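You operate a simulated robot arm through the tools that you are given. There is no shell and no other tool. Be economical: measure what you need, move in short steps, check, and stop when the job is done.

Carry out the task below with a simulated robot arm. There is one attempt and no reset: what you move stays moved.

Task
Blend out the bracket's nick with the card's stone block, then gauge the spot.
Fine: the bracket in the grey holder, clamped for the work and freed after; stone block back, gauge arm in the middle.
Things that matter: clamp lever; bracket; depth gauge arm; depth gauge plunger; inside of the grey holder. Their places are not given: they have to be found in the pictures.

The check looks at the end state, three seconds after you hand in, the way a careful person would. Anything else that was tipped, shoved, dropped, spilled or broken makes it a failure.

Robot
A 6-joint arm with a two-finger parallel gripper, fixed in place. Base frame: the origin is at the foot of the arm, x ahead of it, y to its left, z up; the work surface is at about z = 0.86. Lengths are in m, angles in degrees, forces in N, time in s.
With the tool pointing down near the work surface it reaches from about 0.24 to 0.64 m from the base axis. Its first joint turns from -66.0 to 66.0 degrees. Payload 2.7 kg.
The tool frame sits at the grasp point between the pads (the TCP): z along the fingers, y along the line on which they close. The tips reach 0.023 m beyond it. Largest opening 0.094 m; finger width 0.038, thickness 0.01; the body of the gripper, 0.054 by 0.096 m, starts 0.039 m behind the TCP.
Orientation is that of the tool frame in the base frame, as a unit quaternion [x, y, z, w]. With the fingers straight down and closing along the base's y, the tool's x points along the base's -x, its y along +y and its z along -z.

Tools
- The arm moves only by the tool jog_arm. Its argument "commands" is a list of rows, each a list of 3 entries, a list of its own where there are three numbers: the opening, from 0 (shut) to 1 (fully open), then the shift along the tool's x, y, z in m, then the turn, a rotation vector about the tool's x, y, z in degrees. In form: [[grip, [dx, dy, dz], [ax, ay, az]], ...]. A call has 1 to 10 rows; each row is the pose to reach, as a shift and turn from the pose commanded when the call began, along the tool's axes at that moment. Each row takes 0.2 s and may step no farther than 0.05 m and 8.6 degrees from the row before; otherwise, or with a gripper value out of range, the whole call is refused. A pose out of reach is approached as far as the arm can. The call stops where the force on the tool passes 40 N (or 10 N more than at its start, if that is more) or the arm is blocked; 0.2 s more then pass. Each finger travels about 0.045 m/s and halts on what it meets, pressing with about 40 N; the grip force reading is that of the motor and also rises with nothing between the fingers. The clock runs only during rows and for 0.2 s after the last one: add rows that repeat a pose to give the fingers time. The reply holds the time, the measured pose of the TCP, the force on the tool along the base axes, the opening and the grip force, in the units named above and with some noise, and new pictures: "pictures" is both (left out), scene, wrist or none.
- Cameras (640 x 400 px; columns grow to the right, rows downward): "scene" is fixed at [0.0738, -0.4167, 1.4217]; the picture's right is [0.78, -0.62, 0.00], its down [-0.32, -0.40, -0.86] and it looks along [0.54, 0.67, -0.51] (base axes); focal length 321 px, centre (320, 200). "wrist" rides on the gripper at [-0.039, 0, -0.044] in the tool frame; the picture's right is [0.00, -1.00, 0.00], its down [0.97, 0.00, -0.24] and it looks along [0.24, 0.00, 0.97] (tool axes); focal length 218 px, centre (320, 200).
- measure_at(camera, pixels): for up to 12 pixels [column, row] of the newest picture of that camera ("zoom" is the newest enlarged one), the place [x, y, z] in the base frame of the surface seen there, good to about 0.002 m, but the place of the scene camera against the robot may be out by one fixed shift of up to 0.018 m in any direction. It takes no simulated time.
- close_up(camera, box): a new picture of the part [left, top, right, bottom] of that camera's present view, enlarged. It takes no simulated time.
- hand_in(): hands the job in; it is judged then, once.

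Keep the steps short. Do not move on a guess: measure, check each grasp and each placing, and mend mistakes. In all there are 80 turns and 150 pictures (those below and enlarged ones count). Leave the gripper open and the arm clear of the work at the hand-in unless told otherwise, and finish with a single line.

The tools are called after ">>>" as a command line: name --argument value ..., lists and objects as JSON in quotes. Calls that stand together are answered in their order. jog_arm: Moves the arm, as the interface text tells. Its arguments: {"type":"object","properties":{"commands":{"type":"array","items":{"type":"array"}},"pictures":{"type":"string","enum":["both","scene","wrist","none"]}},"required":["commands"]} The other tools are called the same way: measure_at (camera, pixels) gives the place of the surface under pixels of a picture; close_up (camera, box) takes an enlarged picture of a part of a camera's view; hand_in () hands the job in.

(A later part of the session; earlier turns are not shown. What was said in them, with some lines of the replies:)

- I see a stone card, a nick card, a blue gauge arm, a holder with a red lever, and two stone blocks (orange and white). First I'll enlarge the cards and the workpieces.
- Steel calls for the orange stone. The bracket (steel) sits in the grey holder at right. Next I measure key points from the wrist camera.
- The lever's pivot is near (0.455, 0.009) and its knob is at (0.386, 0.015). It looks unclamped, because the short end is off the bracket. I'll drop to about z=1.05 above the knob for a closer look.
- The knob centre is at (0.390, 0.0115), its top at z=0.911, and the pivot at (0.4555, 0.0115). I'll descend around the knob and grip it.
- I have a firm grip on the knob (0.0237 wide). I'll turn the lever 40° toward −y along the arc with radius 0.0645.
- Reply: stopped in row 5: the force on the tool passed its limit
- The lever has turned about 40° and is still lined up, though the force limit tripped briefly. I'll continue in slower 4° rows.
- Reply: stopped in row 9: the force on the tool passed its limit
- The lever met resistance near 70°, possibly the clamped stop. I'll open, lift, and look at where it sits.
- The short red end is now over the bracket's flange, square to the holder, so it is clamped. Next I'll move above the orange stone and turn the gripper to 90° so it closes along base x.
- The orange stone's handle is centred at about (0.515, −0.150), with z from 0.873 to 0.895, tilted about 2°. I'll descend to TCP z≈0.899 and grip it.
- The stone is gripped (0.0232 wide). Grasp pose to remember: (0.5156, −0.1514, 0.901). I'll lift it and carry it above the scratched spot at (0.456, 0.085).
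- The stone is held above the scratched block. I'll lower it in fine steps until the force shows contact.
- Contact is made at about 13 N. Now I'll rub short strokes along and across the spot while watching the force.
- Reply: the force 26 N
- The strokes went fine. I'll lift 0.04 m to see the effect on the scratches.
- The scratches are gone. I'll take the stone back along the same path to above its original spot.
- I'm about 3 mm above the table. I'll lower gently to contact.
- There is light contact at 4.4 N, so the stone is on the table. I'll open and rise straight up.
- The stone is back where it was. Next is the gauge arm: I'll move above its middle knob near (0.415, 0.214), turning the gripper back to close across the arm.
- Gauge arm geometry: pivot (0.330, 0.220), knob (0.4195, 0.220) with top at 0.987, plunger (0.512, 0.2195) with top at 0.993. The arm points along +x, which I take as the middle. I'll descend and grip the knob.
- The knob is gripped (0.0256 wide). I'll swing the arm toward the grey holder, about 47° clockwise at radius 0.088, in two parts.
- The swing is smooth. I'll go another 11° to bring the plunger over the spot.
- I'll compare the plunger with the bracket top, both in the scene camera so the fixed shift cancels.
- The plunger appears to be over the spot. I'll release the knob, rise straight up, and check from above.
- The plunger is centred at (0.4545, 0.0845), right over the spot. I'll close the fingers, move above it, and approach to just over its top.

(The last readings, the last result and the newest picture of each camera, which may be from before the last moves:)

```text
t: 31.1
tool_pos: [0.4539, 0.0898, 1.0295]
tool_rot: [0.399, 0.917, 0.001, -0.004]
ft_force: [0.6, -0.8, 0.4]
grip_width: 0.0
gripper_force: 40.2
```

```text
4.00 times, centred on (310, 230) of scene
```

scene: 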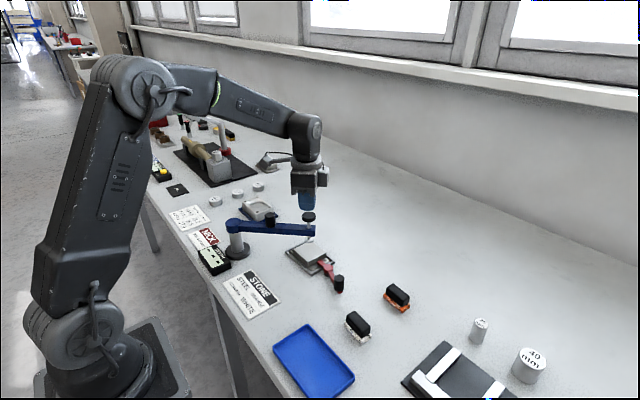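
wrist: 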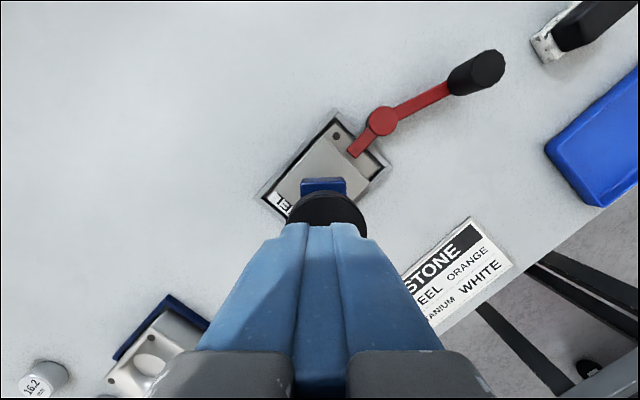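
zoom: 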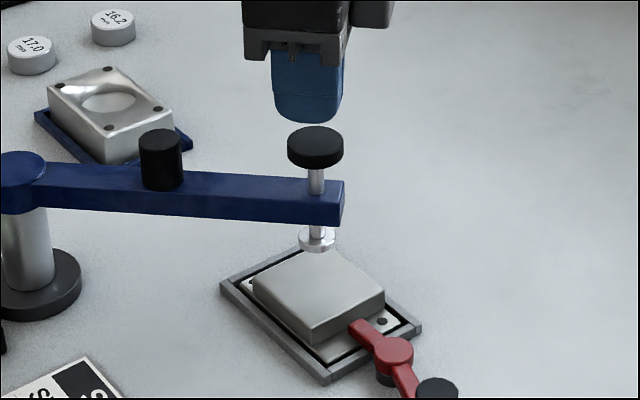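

The fingers are closed above the plunger head. I'll press down in stages.

>>> jog_arm --commands '[[0, [0, 0, 0.01], [0, 0, 0]], [0, [0, 0, 0.016], [0, 0, 0]], [0, [0, 0, 0.022], [0, 0, 0]], [0, [0, 0, 0.028], [0, 0, 0]], [0, [0, 0, 0.032], [0, 0, 0]]]' --pictures "scene"

>>> close_up --camera "scene" --box '[190, 180, 340, 290]'

```text
t: 32.4
tool_pos: [0.4532, 0.0881, 1.0001]
tool_rot: [0.398, 0.917, -0.001, -0.003]
ft_force: [1.0, -0.5, 1.9]
grip_width: 0.0
gripper_force: 39.8
```

scene: 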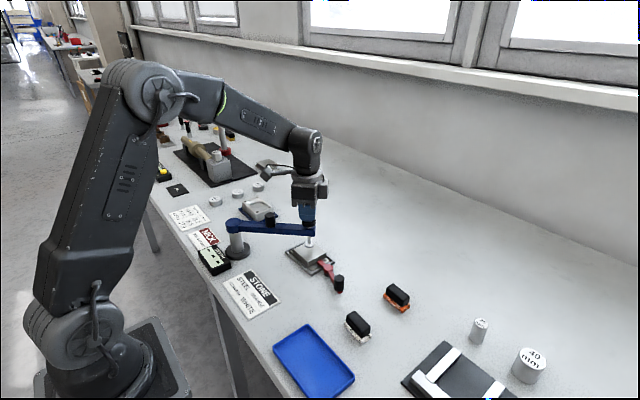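

```text
3.64 times, centred on (265, 235) of scene
```

zoom: 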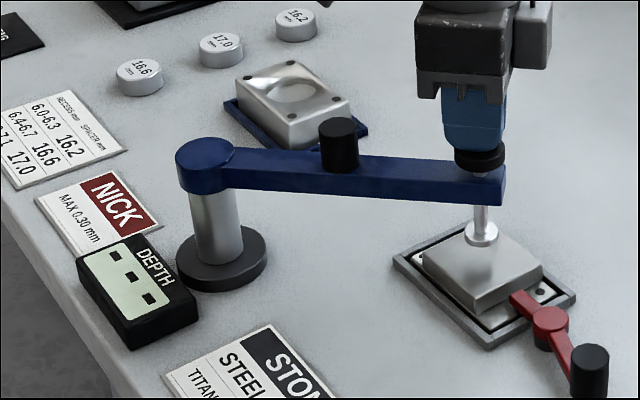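

The plunger is moving down with a light spring force and its foot is nearly at the surface. I'll press further in small steps.

>>> jog_arm --commands '[[0, [0, 0, 0.003], [0, 0, 0]], [0, [0, 0, 0.006], [0, 0, 0]], [0, [0, 0, 0.008], [0, 0, 0]], [0, [0, 0, 0.01], [0, 0, 0]]]' --pictures "scene"

>>> close_up --camera "scene" --box '[190, 180, 340, 290]'

```text
t: 33.4
tool_pos: [0.4522, 0.0885, 0.9897]
tool_rot: [0.398, 0.918, 0.001, -0.003]
ft_force: [0.2, 0.4, 3.6]
grip_width: 0.0002
gripper_force: 40.3
```

scene: 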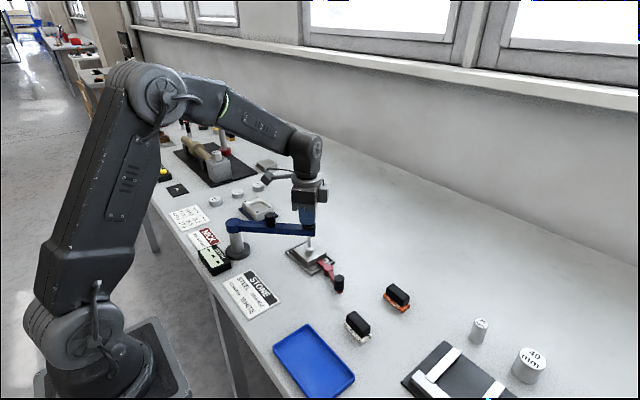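

```text
3.64 times, centred on (265, 235) of scene
```

zoom: 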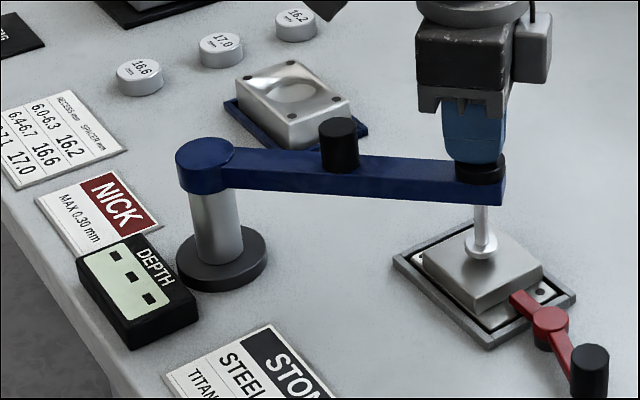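

The foot is very near the surface. I'll go down in 1 mm steps, watching for the force to rise.

>>> jog_arm --commands '[[0, [0, 0, 0.001], [0, 0, 0]], [0, [0, 0, 0.002], [0, 0, 0]], [0, [0, 0, 0.003], [0, 0, 0]], [0, [0, 0, 0.003], [0, 0, 0]]]' --pictures "scene"

>>> close_up --camera "scene" --box '[190, 180, 340, 290]'

```text
t: 34.4
tool_pos: [0.4539, 0.0881, 0.9883]
tool_rot: [0.398, 0.917, 0.0, -0.004]
ft_force: [-0.1, 1.5, 3.3]
grip_width: 0.0
gripper_force: 39.8
```

scene: 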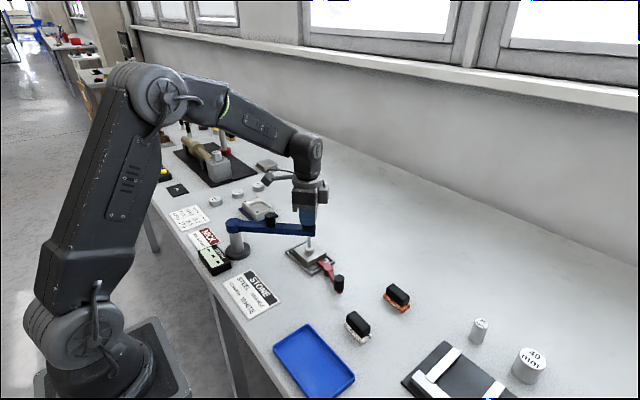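

```text
3.64 times, centred on (265, 235) of scene
```

zoom: 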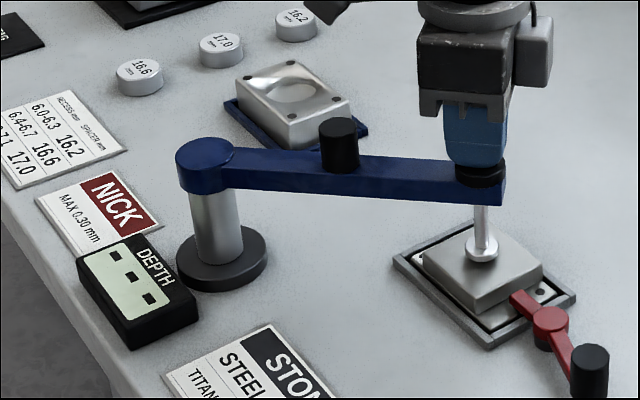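

The force is still only the spring. I'll press 3 mm more in 1 mm steps.

>>> jog_arm --commands '[[0, [0, 0, 0.001], [0, 0, 0]], [0, [0, 0, 0.002], [0, 0, 0]], [0, [0, 0, 0.003], [0, 0, 0]], [0, [0, 0, 0.003], [0, 0, 0]]]' --pictures "scene"

>>> close_up --camera "scene" --box '[190, 180, 340, 290]'

```text
t: 35.4
tool_pos: [0.4545, 0.0887, 0.9848]
tool_rot: [0.398, 0.917, -0.001, -0.004]
ft_force: [-1.6, 1.9, 3.9]
grip_width: 0.0
gripper_force: 40.4
```

scene: 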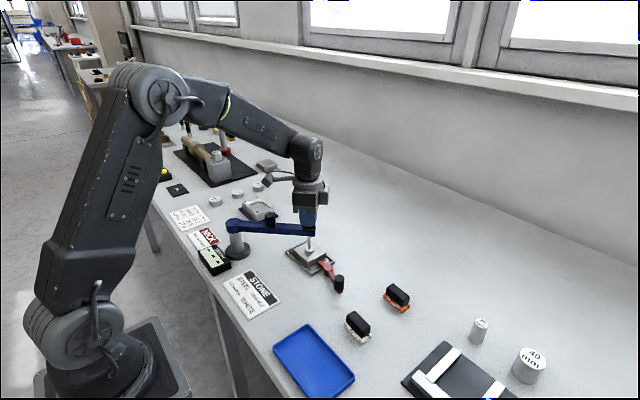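

```text
3.64 times, centred on (265, 235) of scene
```

zoom: 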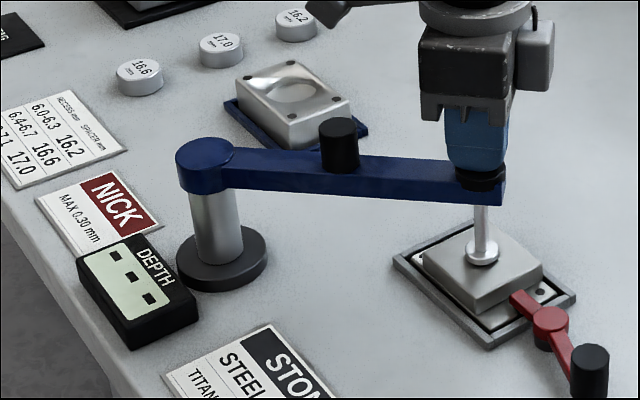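

I'll measure the foot against the bracket top to see the remaining gap.

>>> measure_at --camera "zoom" --pixels '[[481, 257], [472, 255], [495, 256], [455, 255], [500, 275], [510, 250], [478, 176], [420, 175]]'

>>> close_up --camera "scene" --box '[290, 210, 340, 265]'

```text
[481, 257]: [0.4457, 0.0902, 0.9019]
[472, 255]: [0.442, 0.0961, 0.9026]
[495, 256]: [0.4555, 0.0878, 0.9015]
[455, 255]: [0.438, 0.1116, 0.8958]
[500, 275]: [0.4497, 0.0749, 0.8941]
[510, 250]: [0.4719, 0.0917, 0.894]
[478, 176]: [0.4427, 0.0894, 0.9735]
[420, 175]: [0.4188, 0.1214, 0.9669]
```

```text
7.27 times, centred on (315, 238) of scene
```

zoom: 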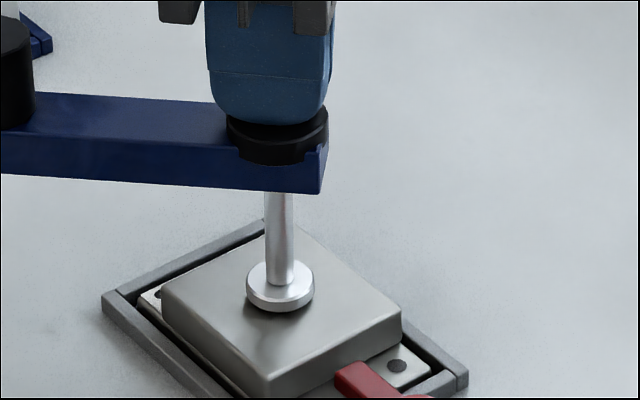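

About 2 mm of gap remains, and the fingertips are about 4 mm above the arm. I'll press 2.5 mm more, slowly.

>>> jog_arm --commands '[[0, [0, 0, 0.001], [0, 0, 0]], [0, [0, 0, 0.0018], [0, 0, 0]], [0, [0, 0, 0.0025], [0, 0, 0]], [0, [0, 0, 0.0025], [0, 0, 0]]]' --pictures "scene"

>>> close_up --camera "scene" --box '[190, 200, 330, 285]'

```text
t: 36.4
tool_pos: [0.4548, 0.0875, 0.9825]
tool_rot: [0.399, 0.917, 0.001, -0.002]
ft_force: [2.2, -6.3, 22.9]
grip_width: 0.0002
gripper_force: 40.2
```

scene: 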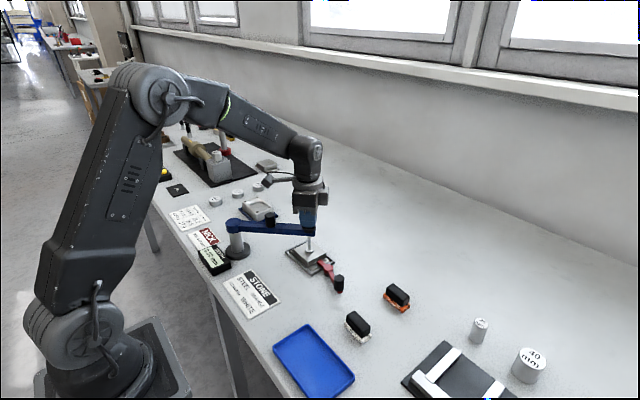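

```text
4.57 times, centred on (260, 242) of scene
```

zoom: 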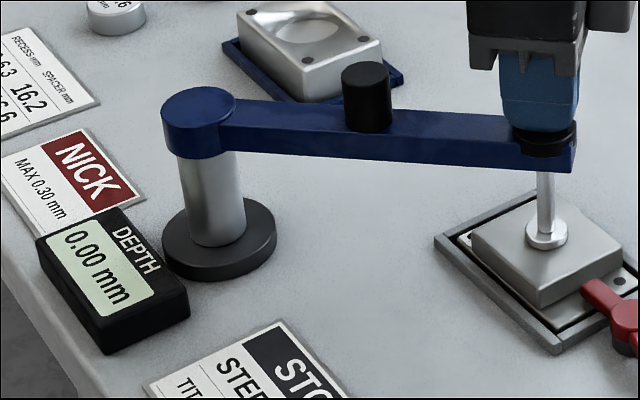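

The display reads 0.00 mm, within the 0.30 limit. I'll hold briefly, then rise and look down.

>>> jog_arm --commands '[[0, [0, 0, 0], [0, 0, 0]], [0, [0, 0, 0], [0, 0, 0]], [0, [0, 0, 0], [0, 0, 0]], [0, [0, 0, -0.01], [0, 0, 0]], [0, [0, 0, -0.02], [0, 0, 0]], [0, [0, 0, -0.04], [0, 0, 0]], [0.3, [0, 0, -0.08], [0, 0, 0]], [0.6, [0.03, 0, -0.12], [0, 0, 0]], [0.6, [0.065, 0, -0.127], [0, 0, 0]], [0.6, [0.0916, -0.0013, -0.127], [0, 0, 0]]]' --pictures "both"

>>> measure_at --camera "wrist" --pixels '[[317, 62], [321, 195], [325, 268]]'

>>> close_up --camera "scene" --box '[190, 190, 340, 290]'

```text
t: 38.5
tool_pos: [0.3906, 0.1563, 1.1067]
tool_rot: [0.398, 0.917, -0.001, -0.004]
ft_force: [0.2, -0.2, 0.0]
grip_width: 0.0563
gripper_force: 0.0
```

scene: 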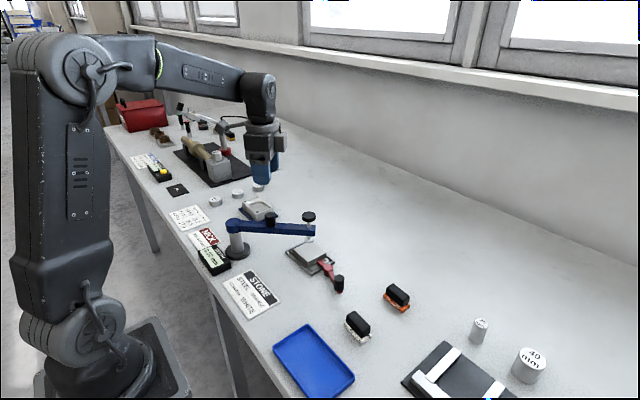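
wrist: 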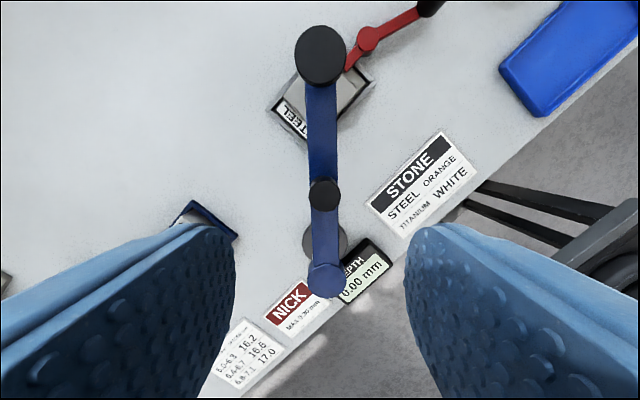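

```text
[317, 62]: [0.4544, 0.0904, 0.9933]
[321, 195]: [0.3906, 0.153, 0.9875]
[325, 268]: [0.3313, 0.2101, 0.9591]
```

```text
4.00 times, centred on (265, 240) of scene
```

zoom: 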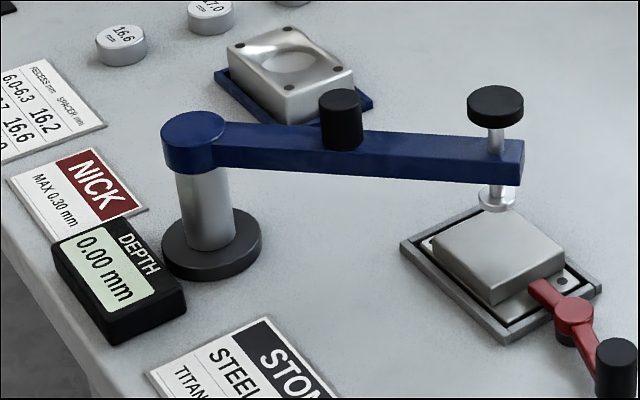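

The reading is latched at 0.00 mm and the plunger has sprung back up. I'll re-grip the gauge knob.

>>> jog_arm --commands '[[0.6, [0, -0.002, 0.04], [0, 0, 0]], [0.6, [0, -0.002, 0.08], [0, 0, 0]], [0.6, [0, -0.002, 0.105], [0, 0, 0]], [0.6, [0, -0.002, 0.118], [0, 0, 0]], [0.1, [0, -0.002, 0.118], [0, 0, 0]], [0.1, [0, -0.002, 0.118], [0, 0, 0]], [0.1, [0, -0.002, 0.118], [0, 0, 0]], [0.1, [0, -0.002, 0.118], [0, 0, 0]]]' --pictures "wrist"

```text
t: 40.4
tool_pos: [0.3893, 0.1544, 0.9912]
tool_rot: [0.398, 0.917, -0.002, -0.004]
ft_force: [-1.6, -2.4, -4.1]
grip_width: 0.0256
gripper_force: 45.1
```

wrist: 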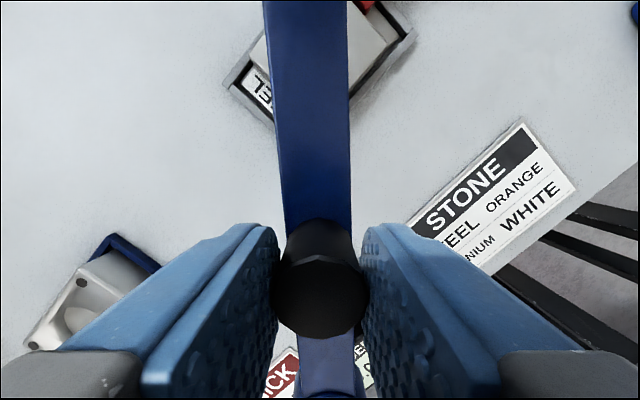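

The knob is gripped. I'll swing back 47° to the middle.

>>> jog_arm --commands '[[0.1, [0.0005, 0.0092, 0], [0, 0, -6]], [0.1, [0.0019, 0.0183, 0], [0, 0, -12]], [0.1, [0.0043, 0.0272, 0], [0, 0, -18]], [0.1, [0.0076, 0.0358, 0], [0, 0, -24]], [0.1, [0.0118, 0.044, 0], [0, 0, -30]], [0.1, [0.0168, 0.0517, 0], [0, 0, -36]], [0.1, [0.0226, 0.0589, 0], [0, 0, -42]], [0.1, [0.028, 0.0644, 0], [0, 0, -47]], [0.1, [0.028, 0.0644, 0], [0, 0, -47]]]' --pictures "wrist"

```text
t: 42.4
tool_pos: [0.4154, 0.2177, 0.9909]
tool_rot: [-0.002, 1.0, 0.0, -0.006]
ft_force: [-19.0, 1.1, -9.7]
grip_width: 0.0256
gripper_force: 44.7
```

wrist: 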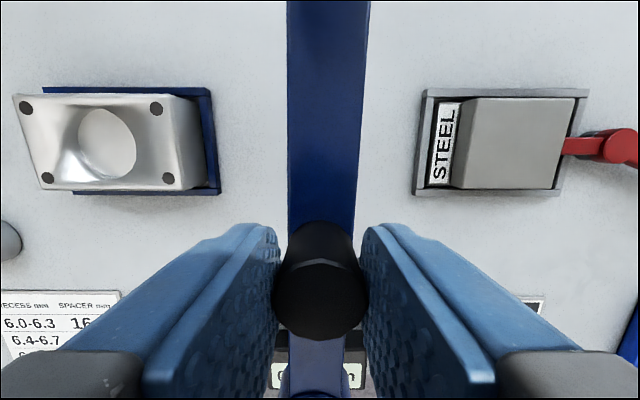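

The arm is back at the middle, as before. I'll release it and rise.

>>> jog_arm --commands '[[0.4, [0, 0, 0], [0, 0, 0]], [0.6, [0, 0, 0], [0, 0, 0]], [0.6, [0, 0, 0], [0, 0, 0]], [0.6, [0, 0, -0.03], [0, 0, 0]], [0.6, [0, 0, -0.07], [0, 0, 0]], [0.6, [0, 0, -0.12], [0, 0, 0]]]' --pictures "wrist"

>>> measure_at --camera "wrist" --pixels '[[320, 58], [315, 183], [312, 258]]'

```text
t: 43.8
tool_pos: [0.4187, 0.2174, 1.1112]
tool_rot: [-0.001, 1.0, 0.0, -0.004]
ft_force: [0.1, 0.4, -0.1]
grip_width: 0.0564
gripper_force: 0.1
```

wrist: 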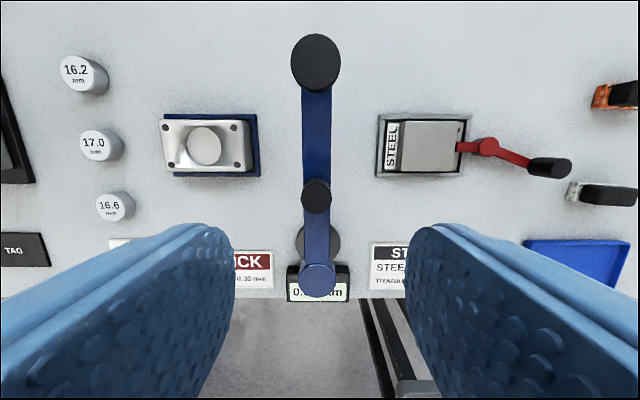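

```text
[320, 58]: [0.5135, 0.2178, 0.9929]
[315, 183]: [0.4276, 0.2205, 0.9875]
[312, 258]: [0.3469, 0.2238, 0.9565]
```

The gauge arm points straight out between the holders again. Next I'll move to above the clamp lever's knob near (0.434, −0.049), turning 71°.

>>> jog_arm --commands '[[0.6, [-0.0017, -0.0296, 0], [0, 0, -7.9]], [0.6, [-0.0034, -0.0591, 0], [0, 0, -15.8]], [0.6, [-0.0051, -0.0887, 0], [0, 0, -23.7]], [0.6, [-0.0068, -0.1182, 0], [0, 0, -31.6]], [0.6, [-0.0085, -0.1478, 0], [0, 0, -39.4]], [0.6, [-0.0102, -0.1773, 0], [0, 0, -47.3]], [0.6, [-0.0119, -0.2069, 0.02], [0, 0, -55.2]], [0.6, [-0.0136, -0.2364, 0.04], [0, 0, -63.1]], [0.6, [-0.0153, -0.266, 0.06], [0, 0, -71]], [0.6, [-0.0153, -0.266, 0.06], [0, 0, -71]]]' --pictures "wrist"

>>> measure_at --camera "wrist" --pixels '[[320, 190], [320, 200], [320, 120]]'

```text
t: 46.0
tool_pos: [0.4323, -0.0478, 1.0483]
tool_rot: [-0.582, 0.813, 0.003, -0.002]
ft_force: [0.1, -0.1, -1.2]
grip_width: 0.0565
gripper_force: 0.1
```

wrist: 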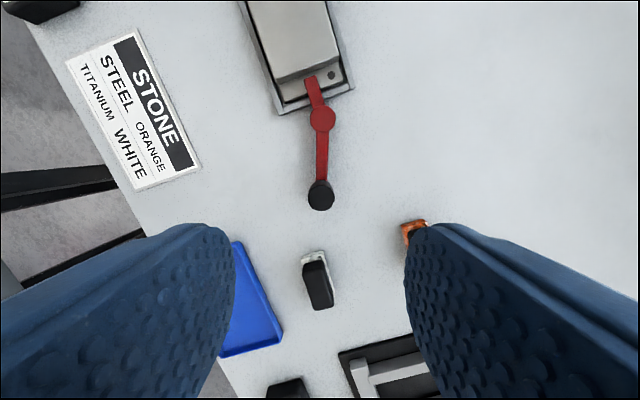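

```text
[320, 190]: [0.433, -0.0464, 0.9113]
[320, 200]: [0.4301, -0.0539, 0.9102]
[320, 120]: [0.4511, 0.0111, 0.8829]
```

The knob is centred under the gripper. I'll descend and grip.

>>> jog_arm --commands '[[0.6, [0, 0, 0.04], [0, 0, 0]], [0.5, [0, 0, 0.08], [0, 0, 0]], [0.5, [0, 0, 0.12], [0, 0, 0]], [0.5, [0, 0, 0.139], [0, 0, 0]], [0.15, [0, 0, 0.139], [0, 0, 0]], [0.15, [0, 0, 0.139], [0, 0, 0]], [0.15, [0, 0, 0.139], [0, 0, 0]], [0.15, [0, 0, 0.139], [0, 0, 0]]]' --pictures "wrist"

```text
t: 47.8
tool_pos: [0.4331, -0.048, 0.9108]
tool_rot: [-0.581, 0.814, 0.004, -0.003]
ft_force: [-8.7, 2.5, -1.2]
grip_width: 0.0234
gripper_force: 45.7
```

wrist: 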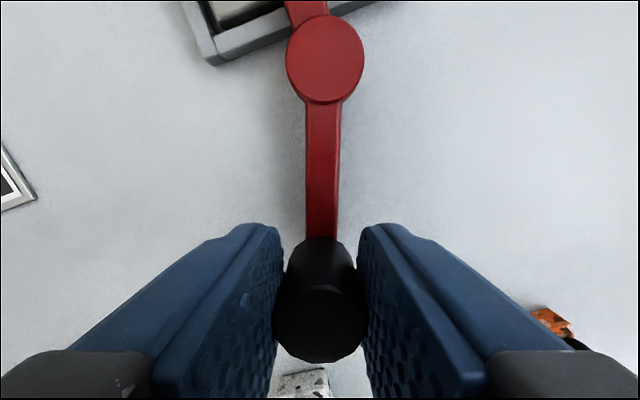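

The lever knob is gripped. I'll turn it back in 4° rows.

>>> jog_arm --commands '[[0.15, [-0.0002, 0.0045, 0], [0, 0, 4]], [0.15, [-0.0006, 0.009, 0], [0, 0, 8]], [0.15, [-0.0014, 0.0134, 0], [0, 0, 12]], [0.15, [-0.0025, 0.0178, 0], [0, 0, 16]], [0.15, [-0.0039, 0.0221, 0], [0, 0, 20]], [0.15, [-0.0056, 0.0262, 0], [0, 0, 24]], [0.15, [-0.0075, 0.0303, 0], [0, 0, 28]], [0.15, [-0.0098, 0.0342, 0], [0, 0, 32]], [0.15, [-0.0123, 0.0379, 0], [0, 0, 36]]]' --pictures "wrist"

```text
t: 49.8
tool_pos: [0.401, -0.0239, 0.9111]
tool_rot: [-0.302, 0.953, 0.002, -0.003]
ft_force: [8.5, 8.6, -27.2]
grip_width: 0.0234
gripper_force: 45.1
```

wrist: 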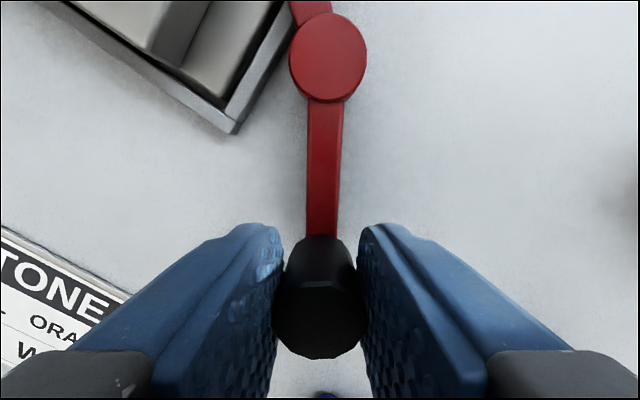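

The lever is halfway and gripped fine, with some downward pull on the tool. I'll ease down 1.5 mm while finishing the turn, about 35°.

>>> jog_arm --commands '[[0.15, [-0.0002, 0.0045, 0.0015], [0, 0, 4]], [0.15, [-0.0006, 0.009, 0.0015], [0, 0, 8]], [0.15, [-0.0014, 0.0134, 0.0015], [0, 0, 12]], [0.15, [-0.0025, 0.0178, 0.0015], [0, 0, 16]], [0.15, [-0.0039, 0.0221, 0.0015], [0, 0, 20]], [0.15, [-0.0056, 0.0262, 0.0015], [0, 0, 24]], [0.15, [-0.0075, 0.0303, 0.0015], [0, 0, 28]], [0.15, [-0.0098, 0.0342, 0.0015], [0, 0, 32]], [0.15, [-0.0116, 0.037, 0.0015], [0, 0, 35]]]' --pictures "wrist"

```text
t: 51.8
tool_pos: [0.3896, 0.0117, 0.9115]
tool_rot: [-0.001, 1.0, 0.001, -0.002]
ft_force: [23.7, -12.7, -18.8]
grip_width: 0.0234
gripper_force: 45.3
```

wrist: 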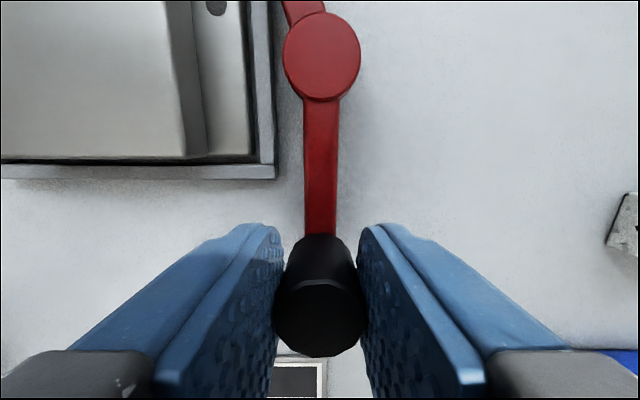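

The lever is back at its starting angle. I'll release it, rise clear, and move back for a last look.

>>> jog_arm --commands '[[0.4, [0, 0, 0], [0, 0, 0]], [0.5, [0, 0, 0], [0, 0, 0]], [0.5, [0, 0, 0], [0, 0, 0]], [0.5, [0, 0, -0.03], [0, 0, 0]], [0.6, [0, 0, -0.07], [0, 0, 0]], [0.8, [0, 0, -0.12], [0, 0, 0]], [1, [0, 0, -0.17], [0, 0, 0]], [1, [0, 0.01, -0.22], [0, 0, 0]], [1, [0, 0.03, -0.26], [0, 0, 0]], [1, [0, 0.05, -0.3], [0, 0, 0]]]' --pictures "both"

>>> close_up --camera "wrist" --box '[160, 40, 480, 240]'

>>> close_up --camera "scene" --box '[180, 170, 420, 350]'

```text
refused: row 8 steps farther than a row can; nothing moved
```

```text
2.00 times, centred on (320, 140) of wrist
```

zoom: 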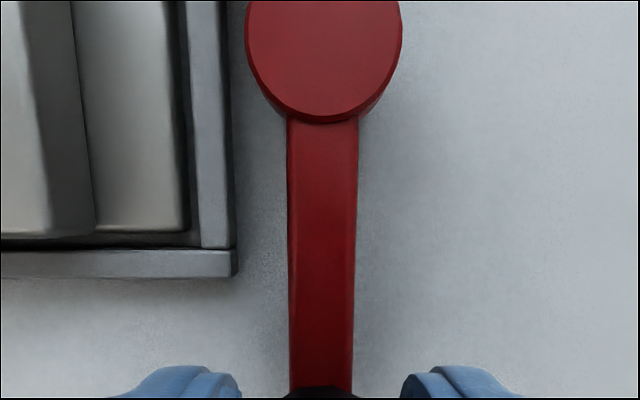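

```text
2.22 times, centred on (300, 260) of scene
```

zoom: 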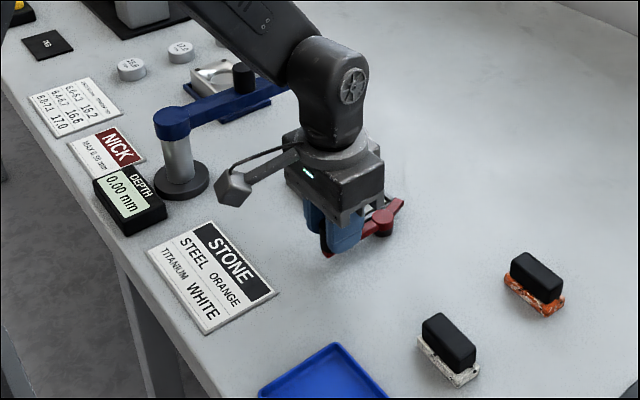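

One step was too long and the call was refused. I'll repeat with smaller steps.

>>> jog_arm --commands '[[0.4, [0, 0, 0], [0, 0, 0]], [0.5, [0, 0, 0], [0, 0, 0]], [0.5, [0, 0, 0], [0, 0, 0]], [0.5, [0, 0, -0.03], [0, 0, 0]], [0.6, [0, 0, -0.07], [0, 0, 0]], [0.8, [0, 0, -0.11], [0, 0, 0]], [1, [0, 0, -0.155], [0, 0, 0]], [1, [0, 0.01, -0.2], [0, 0, 0]], [1, [0, 0.03, -0.24], [0, 0, 0]], [1, [0, 0.05, -0.28], [0, 0, 0]]]' --pictures "both"

>>> close_up --camera "wrist" --box '[160, 60, 480, 260]'

>>> close_up --camera "scene" --box '[180, 170, 420, 350]'

```text
t: 54.0
tool_pos: [0.39, 0.0628, 1.192]
tool_rot: [0.0, 1.0, 0.001, -0.004]
ft_force: [-0.1, -0.5, -0.4]
grip_width: 0.0938
gripper_force: 0.2
```

scene: 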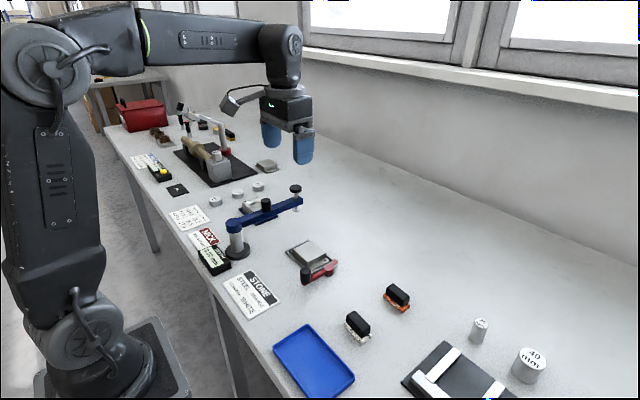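
wrist: 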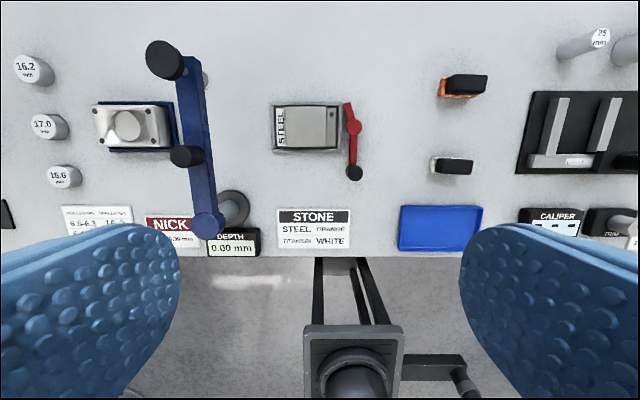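

```text
2.00 times, centred on (320, 160) of wrist
```

zoom: 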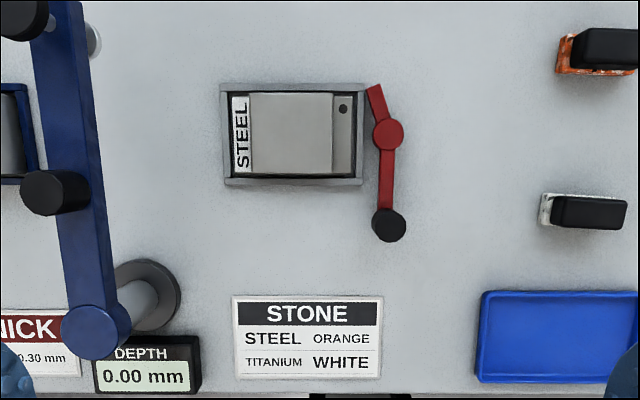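

```text
2.22 times, centred on (300, 260) of scene
```

zoom: 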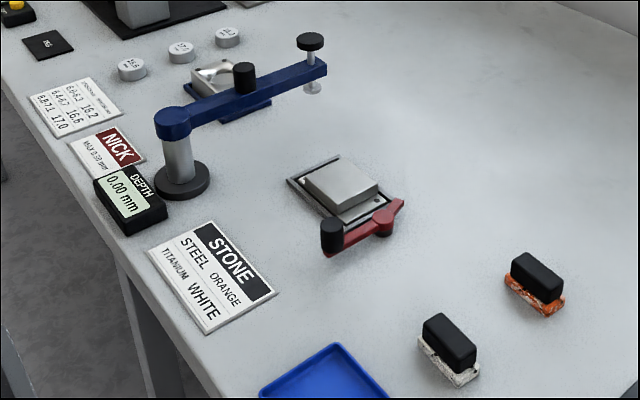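

Everything is in place: the nick is gone, the gauge reads 0.00 mm, the lever is free, the stone is back, the gauge arm is in the middle, and the gripper is open and clear. Handing in.

>>> hand_in

```text
The job is handed in.
```

The nick is blended out with the orange stone and the gauge reads 0.00 mm; the bracket is in the grey holder with the clamp freed, the stone is back, and the gauge arm is in the middle.
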